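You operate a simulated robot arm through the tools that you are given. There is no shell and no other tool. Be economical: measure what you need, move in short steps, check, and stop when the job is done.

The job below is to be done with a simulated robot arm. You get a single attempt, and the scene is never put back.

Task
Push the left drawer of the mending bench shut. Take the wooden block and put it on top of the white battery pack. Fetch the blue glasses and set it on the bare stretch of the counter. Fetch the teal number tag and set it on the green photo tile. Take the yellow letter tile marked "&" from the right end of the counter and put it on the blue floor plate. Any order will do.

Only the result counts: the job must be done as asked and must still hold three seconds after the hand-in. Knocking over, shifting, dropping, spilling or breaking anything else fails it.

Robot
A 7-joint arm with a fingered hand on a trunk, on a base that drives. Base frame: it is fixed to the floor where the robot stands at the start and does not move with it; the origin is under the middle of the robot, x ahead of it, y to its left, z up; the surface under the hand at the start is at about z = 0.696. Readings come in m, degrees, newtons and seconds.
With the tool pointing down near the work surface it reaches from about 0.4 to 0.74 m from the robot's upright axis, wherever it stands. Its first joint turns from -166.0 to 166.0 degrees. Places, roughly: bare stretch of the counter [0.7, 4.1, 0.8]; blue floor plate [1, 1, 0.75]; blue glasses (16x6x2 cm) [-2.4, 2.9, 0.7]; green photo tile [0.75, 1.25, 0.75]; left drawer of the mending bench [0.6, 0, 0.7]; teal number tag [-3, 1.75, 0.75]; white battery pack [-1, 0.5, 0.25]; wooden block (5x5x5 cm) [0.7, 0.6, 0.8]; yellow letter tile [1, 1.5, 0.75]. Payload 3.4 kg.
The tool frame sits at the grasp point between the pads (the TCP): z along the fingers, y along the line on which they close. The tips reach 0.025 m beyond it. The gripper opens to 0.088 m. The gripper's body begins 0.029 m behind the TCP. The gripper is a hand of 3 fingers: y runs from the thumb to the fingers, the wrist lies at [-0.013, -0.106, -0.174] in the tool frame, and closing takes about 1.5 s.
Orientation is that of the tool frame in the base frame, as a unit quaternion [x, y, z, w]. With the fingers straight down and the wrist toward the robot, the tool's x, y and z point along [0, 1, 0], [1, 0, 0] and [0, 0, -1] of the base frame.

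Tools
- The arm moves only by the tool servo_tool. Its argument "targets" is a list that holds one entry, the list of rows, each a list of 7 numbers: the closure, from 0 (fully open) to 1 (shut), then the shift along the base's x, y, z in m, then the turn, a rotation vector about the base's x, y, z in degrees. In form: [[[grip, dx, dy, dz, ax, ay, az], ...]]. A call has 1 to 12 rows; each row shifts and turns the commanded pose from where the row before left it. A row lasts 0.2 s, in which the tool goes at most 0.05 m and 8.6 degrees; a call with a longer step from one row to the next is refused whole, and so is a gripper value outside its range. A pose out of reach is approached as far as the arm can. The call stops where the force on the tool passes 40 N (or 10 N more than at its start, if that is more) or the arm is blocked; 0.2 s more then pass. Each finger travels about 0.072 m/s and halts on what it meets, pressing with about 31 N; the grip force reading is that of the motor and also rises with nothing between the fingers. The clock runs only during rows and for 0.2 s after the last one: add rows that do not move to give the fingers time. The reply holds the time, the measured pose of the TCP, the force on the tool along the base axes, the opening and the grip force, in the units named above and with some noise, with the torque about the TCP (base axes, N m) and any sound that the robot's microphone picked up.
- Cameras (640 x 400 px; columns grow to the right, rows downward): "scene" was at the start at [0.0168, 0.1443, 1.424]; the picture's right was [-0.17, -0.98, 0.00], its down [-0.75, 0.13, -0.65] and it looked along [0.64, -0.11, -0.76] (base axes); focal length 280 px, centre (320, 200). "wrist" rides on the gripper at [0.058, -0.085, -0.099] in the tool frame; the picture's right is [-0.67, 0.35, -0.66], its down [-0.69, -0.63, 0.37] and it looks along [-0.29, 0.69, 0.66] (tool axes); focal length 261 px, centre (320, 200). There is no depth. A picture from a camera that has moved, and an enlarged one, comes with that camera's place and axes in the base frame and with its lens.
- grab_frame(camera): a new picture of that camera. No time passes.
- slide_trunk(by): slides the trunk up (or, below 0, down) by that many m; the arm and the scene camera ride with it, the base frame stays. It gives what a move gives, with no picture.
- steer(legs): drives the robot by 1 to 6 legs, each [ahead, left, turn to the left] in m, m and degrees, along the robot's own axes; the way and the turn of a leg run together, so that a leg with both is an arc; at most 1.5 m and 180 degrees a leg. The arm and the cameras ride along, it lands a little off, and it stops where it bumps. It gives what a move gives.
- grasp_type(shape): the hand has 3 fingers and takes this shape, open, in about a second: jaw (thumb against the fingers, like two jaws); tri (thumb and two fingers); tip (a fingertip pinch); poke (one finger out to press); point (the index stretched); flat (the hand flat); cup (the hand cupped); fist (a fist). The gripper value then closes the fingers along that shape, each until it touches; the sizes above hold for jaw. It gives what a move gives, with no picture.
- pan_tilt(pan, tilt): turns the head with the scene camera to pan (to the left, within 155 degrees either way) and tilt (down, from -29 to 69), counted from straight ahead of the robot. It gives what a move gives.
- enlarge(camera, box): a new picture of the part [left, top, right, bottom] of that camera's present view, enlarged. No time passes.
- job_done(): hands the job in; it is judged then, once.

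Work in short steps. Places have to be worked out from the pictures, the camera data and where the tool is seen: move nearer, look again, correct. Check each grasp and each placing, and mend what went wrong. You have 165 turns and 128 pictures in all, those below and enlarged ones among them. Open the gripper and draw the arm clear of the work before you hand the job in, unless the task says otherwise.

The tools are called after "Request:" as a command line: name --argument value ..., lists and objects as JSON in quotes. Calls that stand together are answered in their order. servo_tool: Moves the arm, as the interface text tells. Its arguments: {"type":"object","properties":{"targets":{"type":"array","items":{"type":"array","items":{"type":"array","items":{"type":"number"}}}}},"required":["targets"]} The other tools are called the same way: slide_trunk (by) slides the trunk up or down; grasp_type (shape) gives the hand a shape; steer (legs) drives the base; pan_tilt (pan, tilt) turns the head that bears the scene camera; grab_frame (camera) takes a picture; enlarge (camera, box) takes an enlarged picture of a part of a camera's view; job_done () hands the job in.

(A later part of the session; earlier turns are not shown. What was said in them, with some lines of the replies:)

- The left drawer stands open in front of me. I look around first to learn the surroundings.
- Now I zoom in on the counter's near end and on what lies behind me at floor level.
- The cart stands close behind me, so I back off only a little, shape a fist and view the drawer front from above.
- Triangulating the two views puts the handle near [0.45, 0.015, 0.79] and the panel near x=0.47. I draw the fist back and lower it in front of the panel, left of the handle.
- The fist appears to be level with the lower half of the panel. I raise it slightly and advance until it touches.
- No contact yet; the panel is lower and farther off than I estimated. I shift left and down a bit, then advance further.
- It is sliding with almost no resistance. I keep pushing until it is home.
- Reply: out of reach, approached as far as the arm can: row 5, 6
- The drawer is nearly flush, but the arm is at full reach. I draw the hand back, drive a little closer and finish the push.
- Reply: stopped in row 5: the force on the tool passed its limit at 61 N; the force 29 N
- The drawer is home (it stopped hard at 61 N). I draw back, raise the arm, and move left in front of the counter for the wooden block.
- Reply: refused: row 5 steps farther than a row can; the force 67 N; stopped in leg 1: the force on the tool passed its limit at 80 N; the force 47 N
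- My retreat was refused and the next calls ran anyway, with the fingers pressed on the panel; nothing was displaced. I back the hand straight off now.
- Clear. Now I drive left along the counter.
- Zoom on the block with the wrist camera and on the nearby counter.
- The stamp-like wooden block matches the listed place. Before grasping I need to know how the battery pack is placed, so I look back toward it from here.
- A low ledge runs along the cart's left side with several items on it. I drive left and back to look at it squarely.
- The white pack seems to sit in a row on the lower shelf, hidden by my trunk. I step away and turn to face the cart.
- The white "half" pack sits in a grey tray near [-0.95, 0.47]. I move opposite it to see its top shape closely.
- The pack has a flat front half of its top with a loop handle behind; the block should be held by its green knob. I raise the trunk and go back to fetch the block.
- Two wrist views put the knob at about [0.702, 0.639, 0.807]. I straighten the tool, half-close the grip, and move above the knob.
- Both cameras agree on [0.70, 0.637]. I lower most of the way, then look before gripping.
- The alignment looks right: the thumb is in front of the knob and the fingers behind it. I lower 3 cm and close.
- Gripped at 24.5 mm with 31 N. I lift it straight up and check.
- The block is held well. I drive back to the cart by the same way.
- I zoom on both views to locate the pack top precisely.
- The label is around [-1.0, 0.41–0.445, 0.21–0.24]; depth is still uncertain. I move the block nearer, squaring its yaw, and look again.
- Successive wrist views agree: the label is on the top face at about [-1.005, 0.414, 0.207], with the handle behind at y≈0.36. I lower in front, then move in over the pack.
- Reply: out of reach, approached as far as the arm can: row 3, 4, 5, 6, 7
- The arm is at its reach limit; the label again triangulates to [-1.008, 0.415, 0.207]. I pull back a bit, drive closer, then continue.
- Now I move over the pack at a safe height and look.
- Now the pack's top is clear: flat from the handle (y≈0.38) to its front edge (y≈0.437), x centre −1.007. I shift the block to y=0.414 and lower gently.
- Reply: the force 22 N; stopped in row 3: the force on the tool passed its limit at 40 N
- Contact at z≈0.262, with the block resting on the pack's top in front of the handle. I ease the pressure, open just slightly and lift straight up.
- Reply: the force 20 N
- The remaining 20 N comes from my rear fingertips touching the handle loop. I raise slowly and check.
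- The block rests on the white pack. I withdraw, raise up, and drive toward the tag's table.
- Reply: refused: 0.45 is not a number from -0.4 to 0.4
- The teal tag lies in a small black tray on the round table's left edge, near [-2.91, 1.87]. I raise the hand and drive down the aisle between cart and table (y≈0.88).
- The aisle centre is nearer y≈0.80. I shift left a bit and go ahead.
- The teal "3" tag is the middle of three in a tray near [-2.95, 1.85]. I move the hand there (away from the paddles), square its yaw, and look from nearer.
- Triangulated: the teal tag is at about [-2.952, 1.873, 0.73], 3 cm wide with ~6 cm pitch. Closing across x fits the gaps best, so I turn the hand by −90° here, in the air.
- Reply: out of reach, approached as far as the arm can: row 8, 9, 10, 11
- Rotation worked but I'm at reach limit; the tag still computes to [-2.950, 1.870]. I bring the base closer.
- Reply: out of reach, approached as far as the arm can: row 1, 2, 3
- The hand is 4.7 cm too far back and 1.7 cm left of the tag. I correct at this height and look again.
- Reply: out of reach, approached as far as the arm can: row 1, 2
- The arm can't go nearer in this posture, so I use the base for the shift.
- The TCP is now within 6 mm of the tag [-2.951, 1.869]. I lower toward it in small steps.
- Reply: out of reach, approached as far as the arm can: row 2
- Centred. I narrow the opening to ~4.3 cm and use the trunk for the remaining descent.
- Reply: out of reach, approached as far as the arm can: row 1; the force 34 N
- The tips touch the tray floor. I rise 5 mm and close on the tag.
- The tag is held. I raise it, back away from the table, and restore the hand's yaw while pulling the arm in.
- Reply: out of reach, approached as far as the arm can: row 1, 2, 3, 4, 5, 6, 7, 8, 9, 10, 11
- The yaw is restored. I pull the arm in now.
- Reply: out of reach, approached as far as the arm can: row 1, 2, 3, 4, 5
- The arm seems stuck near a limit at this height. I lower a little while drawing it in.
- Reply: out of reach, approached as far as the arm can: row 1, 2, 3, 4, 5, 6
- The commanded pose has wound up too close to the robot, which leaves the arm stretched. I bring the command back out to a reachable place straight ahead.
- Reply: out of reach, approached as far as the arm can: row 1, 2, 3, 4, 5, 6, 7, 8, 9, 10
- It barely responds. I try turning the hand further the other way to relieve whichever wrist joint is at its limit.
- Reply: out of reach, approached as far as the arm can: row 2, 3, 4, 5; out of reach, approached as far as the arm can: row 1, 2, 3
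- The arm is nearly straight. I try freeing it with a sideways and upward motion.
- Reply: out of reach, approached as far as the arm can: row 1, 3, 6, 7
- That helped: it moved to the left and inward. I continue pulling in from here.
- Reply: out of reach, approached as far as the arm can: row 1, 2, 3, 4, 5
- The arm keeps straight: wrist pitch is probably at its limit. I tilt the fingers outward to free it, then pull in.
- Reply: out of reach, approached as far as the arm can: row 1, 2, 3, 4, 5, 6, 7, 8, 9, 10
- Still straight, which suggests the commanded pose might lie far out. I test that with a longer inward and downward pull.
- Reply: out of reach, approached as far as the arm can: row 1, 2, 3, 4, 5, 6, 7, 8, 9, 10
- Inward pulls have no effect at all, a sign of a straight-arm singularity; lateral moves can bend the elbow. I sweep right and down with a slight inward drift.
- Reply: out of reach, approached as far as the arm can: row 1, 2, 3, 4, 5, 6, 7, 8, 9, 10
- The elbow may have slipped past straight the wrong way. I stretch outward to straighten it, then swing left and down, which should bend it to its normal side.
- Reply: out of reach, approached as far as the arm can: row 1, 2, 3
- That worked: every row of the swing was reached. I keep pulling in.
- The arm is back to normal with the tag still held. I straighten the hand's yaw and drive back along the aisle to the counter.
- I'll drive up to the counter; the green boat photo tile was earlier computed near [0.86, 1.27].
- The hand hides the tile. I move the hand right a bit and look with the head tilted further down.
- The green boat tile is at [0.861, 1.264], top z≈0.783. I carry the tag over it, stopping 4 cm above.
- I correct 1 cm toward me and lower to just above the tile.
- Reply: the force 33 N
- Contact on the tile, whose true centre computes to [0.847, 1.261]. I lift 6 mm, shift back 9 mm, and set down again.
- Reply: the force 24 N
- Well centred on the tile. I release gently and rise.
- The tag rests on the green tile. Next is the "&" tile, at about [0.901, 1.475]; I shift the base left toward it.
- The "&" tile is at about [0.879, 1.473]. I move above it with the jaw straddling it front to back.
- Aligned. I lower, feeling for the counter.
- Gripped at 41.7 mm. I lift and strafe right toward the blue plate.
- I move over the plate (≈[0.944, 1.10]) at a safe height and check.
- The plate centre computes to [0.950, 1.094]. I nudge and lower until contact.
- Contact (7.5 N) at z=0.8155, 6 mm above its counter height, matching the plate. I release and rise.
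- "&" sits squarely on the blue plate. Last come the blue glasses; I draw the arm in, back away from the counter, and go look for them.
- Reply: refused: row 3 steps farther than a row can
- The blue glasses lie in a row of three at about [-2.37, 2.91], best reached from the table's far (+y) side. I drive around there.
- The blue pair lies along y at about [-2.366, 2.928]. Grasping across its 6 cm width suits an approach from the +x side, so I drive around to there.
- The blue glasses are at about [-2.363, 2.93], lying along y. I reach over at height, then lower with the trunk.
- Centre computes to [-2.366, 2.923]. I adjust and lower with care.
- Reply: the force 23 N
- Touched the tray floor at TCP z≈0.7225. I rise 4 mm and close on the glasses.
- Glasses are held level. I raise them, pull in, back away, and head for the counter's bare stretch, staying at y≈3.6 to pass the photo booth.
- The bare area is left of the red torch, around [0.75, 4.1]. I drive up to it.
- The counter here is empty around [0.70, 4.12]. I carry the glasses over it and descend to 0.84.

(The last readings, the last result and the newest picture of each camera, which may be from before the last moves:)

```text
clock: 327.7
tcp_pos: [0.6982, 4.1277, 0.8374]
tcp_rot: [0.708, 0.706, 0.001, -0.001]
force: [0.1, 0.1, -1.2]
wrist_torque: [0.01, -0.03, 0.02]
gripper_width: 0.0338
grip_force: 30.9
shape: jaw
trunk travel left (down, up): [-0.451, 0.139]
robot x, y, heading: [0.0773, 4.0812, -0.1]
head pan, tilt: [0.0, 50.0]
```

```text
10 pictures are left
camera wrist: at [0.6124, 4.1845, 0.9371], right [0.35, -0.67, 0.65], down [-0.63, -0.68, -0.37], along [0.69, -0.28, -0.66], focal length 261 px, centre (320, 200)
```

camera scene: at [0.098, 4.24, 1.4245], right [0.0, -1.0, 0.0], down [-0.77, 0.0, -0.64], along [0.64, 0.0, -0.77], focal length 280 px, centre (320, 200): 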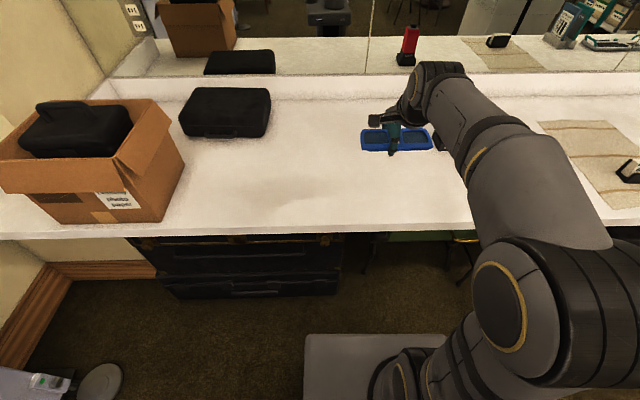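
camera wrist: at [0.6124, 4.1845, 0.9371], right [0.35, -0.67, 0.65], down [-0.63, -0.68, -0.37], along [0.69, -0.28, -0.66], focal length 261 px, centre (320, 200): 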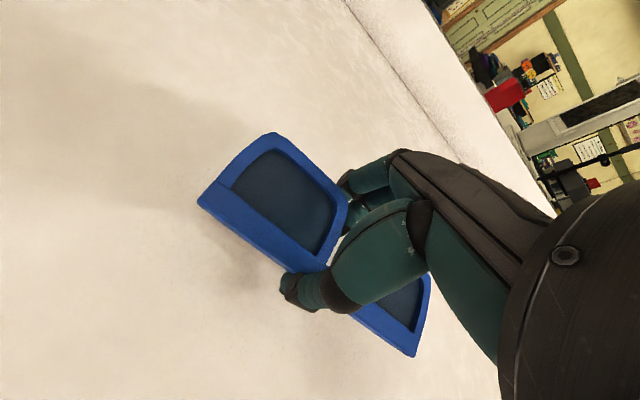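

The area is bare. I lower in small steps until contact.

Request:
servo_tool --targets '[[[1, 0, 0, -0.012, 0, 0, 0], [1, 0, 0, -0.008, 0, 0, 0], [1, 0, 0, -0.005, 0, 0, 0], [1, 0, 0, 0, 0, 0, 0]]]'

Request:
servo_tool --targets '[[[1, 0, 0, -0.003, 0, 0, 0], [1, 0, 0, 0, 0, 0, 0]]]'

```text
clock: 328.7
tcp_pos: [0.6988, 4.1272, 0.8124]
tcp_rot: [0.707, 0.707, 0.002, -0.001]
force: [0.5, -0.2, -0.9]
wrist_torque: [0.0, -0.04, 0.0]
gripper_width: 0.0336
grip_force: 31.1
shape: jaw
trunk travel left (down, up): [-0.451, 0.139]
robot x, y, heading: [0.0785, 4.0817, -0.1]
head pan, tilt: [0.0, 50.0]
```

```text
clock: 329.3
tcp_pos: [0.7003, 4.1268, 0.8089]
tcp_rot: [0.708, 0.706, 0.001, 0.0]
force: [0.3, -0.7, -0.2]
wrist_torque: [0.02, 0.04, -0.02]
gripper_width: 0.0337
grip_force: 30.7
shape: jaw
trunk travel left (down, up): [-0.451, 0.139]
robot x, y, heading: [0.0811, 4.086, 0.0]
head pan, tilt: [0.0, 50.0]
```

Request:
servo_tool --targets '[[[1, 0, 0, -0.003, 0, 0, 0], [1, 0, 0, 0, 0, 0, 0]]]'

Request:
servo_tool --targets '[[[1, 0, 0, -0.002, 0, 0, 0], [1, 0, 0, 0, 0, 0, 0]]]'

```text
clock: 329.9
tcp_pos: [0.7008, 4.1272, 0.8078]
tcp_rot: [0.708, 0.707, 0.002, -0.001]
force: [0.5, -0.4, -0.8]
wrist_torque: [0.05, -0.01, -0.01]
gripper_width: 0.0336
grip_force: 31.0
shape: jaw
trunk travel left (down, up): [-0.451, 0.139]
robot x, y, heading: [0.0794, 4.0822, 0.1]
head pan, tilt: [0.0, 50.0]
```

```text
clock: 330.5
tcp_pos: [0.7005, 4.1265, 0.8058]
tcp_rot: [0.707, 0.707, 0.001, 0.0]
force: [-0.8, 0.1, 1.4]
wrist_torque: [0.0, 0.05, 0.01]
gripper_width: 0.0337
grip_force: 30.6
shape: jaw
trunk travel left (down, up): [-0.451, 0.139]
robot x, y, heading: [0.0818, 4.0785, -0.1]
head pan, tilt: [0.0, 50.0]
```

Request:
servo_tool --targets '[[[1, 0, 0, -0.002, 0, 0, 0], [1, 0, 0, 0, 0, 0, 0]]]'

Request:
servo_tool --targets '[[[1, 0, 0, -0.002, 0, 0, 0], [1, 0, 0, 0, 0, 0, 0]]]'

```text
clock: 331.1
tcp_pos: [0.7, 4.1276, 0.8041]
tcp_rot: [0.707, 0.707, 0.004, 0.001]
force: [-0.5, 1.0, 14.2]
wrist_torque: [0.06, 0.32, 0.0]
gripper_width: 0.0335
grip_force: 31.0
shape: jaw
trunk travel left (down, up): [-0.451, 0.139]
robot x, y, heading: [0.0825, 4.0813, 0.0]
head pan, tilt: [0.0, 50.0]
```

```text
clock: 331.7
tcp_pos: [0.6995, 4.1257, 0.8049]
tcp_rot: [0.708, 0.707, 0.003, 0.0]
force: [-2.6, 1.6, 23.8]
wrist_torque: [0.08, 0.53, -0.04]
gripper_width: 0.0327
grip_force: 31.0
shape: jaw
trunk travel left (down, up): [-0.451, 0.139]
robot x, y, heading: [0.0821, 4.0839, -0.0]
head pan, tilt: [0.0, 50.0]
```

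Contact with the counter at z≈0.805. I ease off, open and rise.

Request:
servo_tool --targets '[[[0.9, 0, 0, 0.001, 0, 0, 0], [0.75, 0, 0, 0, 0, 0, 0], [0.55, 0, 0, 0, 0, 0, 0], [0.35, 0, 0, 0, 0, 0, 0], [0.2, 0, 0, 0, 0, 0, 0], [0.2, 0, 0, 0, 0, 0, 0], [0.2, 0, 0, 0.02, 0, 0, 0], [0.2, 0, 0, 0.04, 0, 0, 0], [0.2, 0, 0, 0.05, 0, 0, 0]]]'

Request:
grab_frame --camera "wrist"

```text
clock: 333.7
tcp_pos: [0.6999, 4.1255, 0.9142]
tcp_rot: [0.707, 0.707, 0.001, -0.001]
force: [0.8, -0.5, -0.3]
wrist_torque: [-0.01, 0.01, 0.01]
gripper_width: 0.0702
grip_force: 0.1
shape: jaw
trunk travel left (down, up): [-0.451, 0.139]
robot x, y, heading: [0.0821, 4.082, -0.2]
head pan, tilt: [0.0, 50.0]
```

```text
9 pictures are left
camera wrist: at [0.6134, 4.1813, 1.0138], right [0.35, -0.67, 0.65], down [-0.63, -0.68, -0.37], along [0.69, -0.28, -0.66], focal length 261 px, centre (320, 200)
```

wrist: 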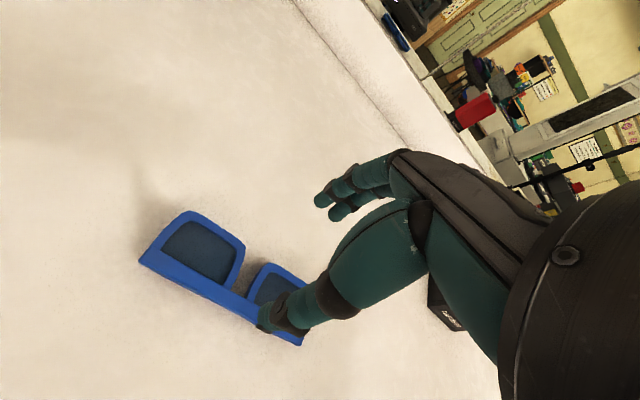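

The glasses rest on the bare counter. I draw the arm back, and take a last look toward the bench to verify the drawer.

Request:
servo_tool --targets '[[[0, -0.04, 0, 0.02, 0, 0, 0], [0, -0.04, 0, 0.02, 0, 0, 0], [0, -0.04, 0, 0.02, 0, 0, 0], [0, -0.04, 0, 0.02, 0, 0, 0]]]'

Request:
steer --legs '[[-0.35, 0, 0]]'

Request:
pan_tilt --pan -75 --tilt 12

Request:
grab_frame --camera "scene"

```text
clock: 334.7
tcp_pos: [0.5406, 4.1255, 0.9945]
tcp_rot: [0.708, 0.706, 0.002, 0.0]
force: [-0.6, 0.8, 0.2]
wrist_torque: [-0.02, 0.0, 0.0]
gripper_width: 0.0878
grip_force: 0.1
shape: jaw
trunk travel left (down, up): [-0.451, 0.139]
robot x, y, heading: [0.0808, 4.083, -0.3]
head pan, tilt: [0.0, 50.0]
```

```text
clock: 337.0
tcp_pos: [0.1925, 4.1249, 0.9959]
tcp_rot: [0.708, 0.706, 0.001, 0.0]
force: [0.3, 0.3, -0.5]
wrist_torque: [-0.03, -0.01, 0.01]
gripper_width: 0.0876
grip_force: 0.0
shape: jaw
trunk travel left (down, up): [-0.451, 0.139]
robot x, y, heading: [-0.2709, 4.0829, -0.1]
head pan, tilt: [0.0, 50.0]
```

```text
clock: 338.4
tcp_pos: [0.1935, 4.1266, 0.9938]
tcp_rot: [0.708, 0.706, 0.002, 0.0]
force: [-0.6, 0.7, -0.9]
wrist_torque: [0.03, -0.03, 0.0]
gripper_width: 0.0876
grip_force: 0.0
shape: jaw
trunk travel left (down, up): [-0.451, 0.139]
robot x, y, heading: [-0.2665, 4.0828, -0.2]
head pan, tilt: [-75.0, 12.0]
```

```text
8 pictures are left
camera scene: at [-0.3044, 4.1512, 1.4831], right [-0.97, -0.26, 0.0], down [-0.05, 0.2, -0.98], along [0.25, -0.95, -0.21], focal length 280 px, centre (320, 200)
```

scene: 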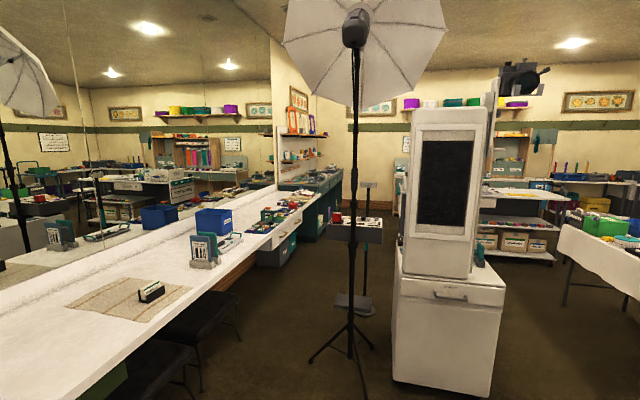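

Request:
enlarge --camera "scene" --box '[280, 160, 360, 250]'

Request:
enlarge --camera "scene" --box '[240, 180, 330, 260]'

```text
4.44 times, centred on (320, 205) of scene
camera zoom: at [-0.3044, 4.1512, 1.4831], right [-0.97, -0.26, 0.0], down [-0.05, 0.2, -0.98], along [0.25, -0.95, -0.21], focal length 1243 px, centre (320, 178)
```

zoom: 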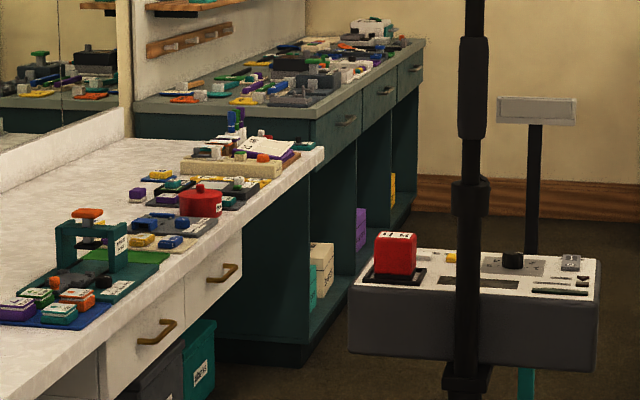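

```text
5.00 times, centred on (285, 220) of scene
camera zoom: at [-0.3044, 4.1512, 1.4831], right [-0.97, -0.26, 0.0], down [-0.05, 0.2, -0.98], along [0.25, -0.95, -0.21], focal length 1398 px, centre (495, 100)
```

zoom: 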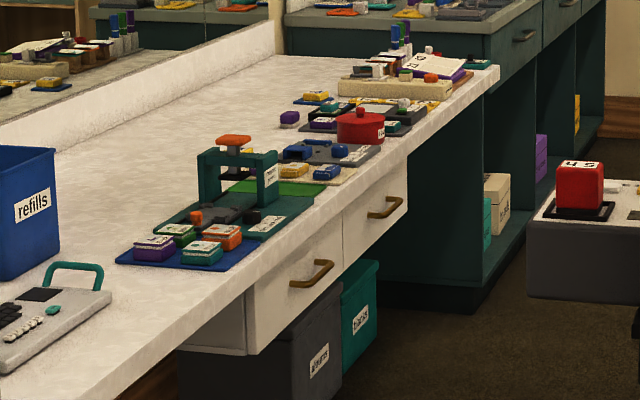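

The left drawer's front is flush with the other drawers, "&" is on the blue plate, and the tag is on its tile. The arm is clear and open, so I hand in.

Request:
job_done

```text
The job is handed in.
```

I did all five parts and handed the job in; I haven't seen how it was judged.

- **Drawer:** the left drawer of the mending bench is shut. In my last look it sat flush with the others.
- **Wooden block:** it is on the front half of the white battery pack's top. My fingers pressed on the pack's handle when I let go. I last saw the block right after I let go, not at the end.
- **Blue glasses:** they are flat on the bare stretch of the counter.
- **Teal number tag:** it is on the green photo tile with the boat.
- **Yellow "&" tile:** it is on the blue plate marked "stand", the only plate that fit "blue floor plate".

The arm was open and clear when I handed in. I saw nothing else knocked over or moved, but I didn't recheck every place I passed.
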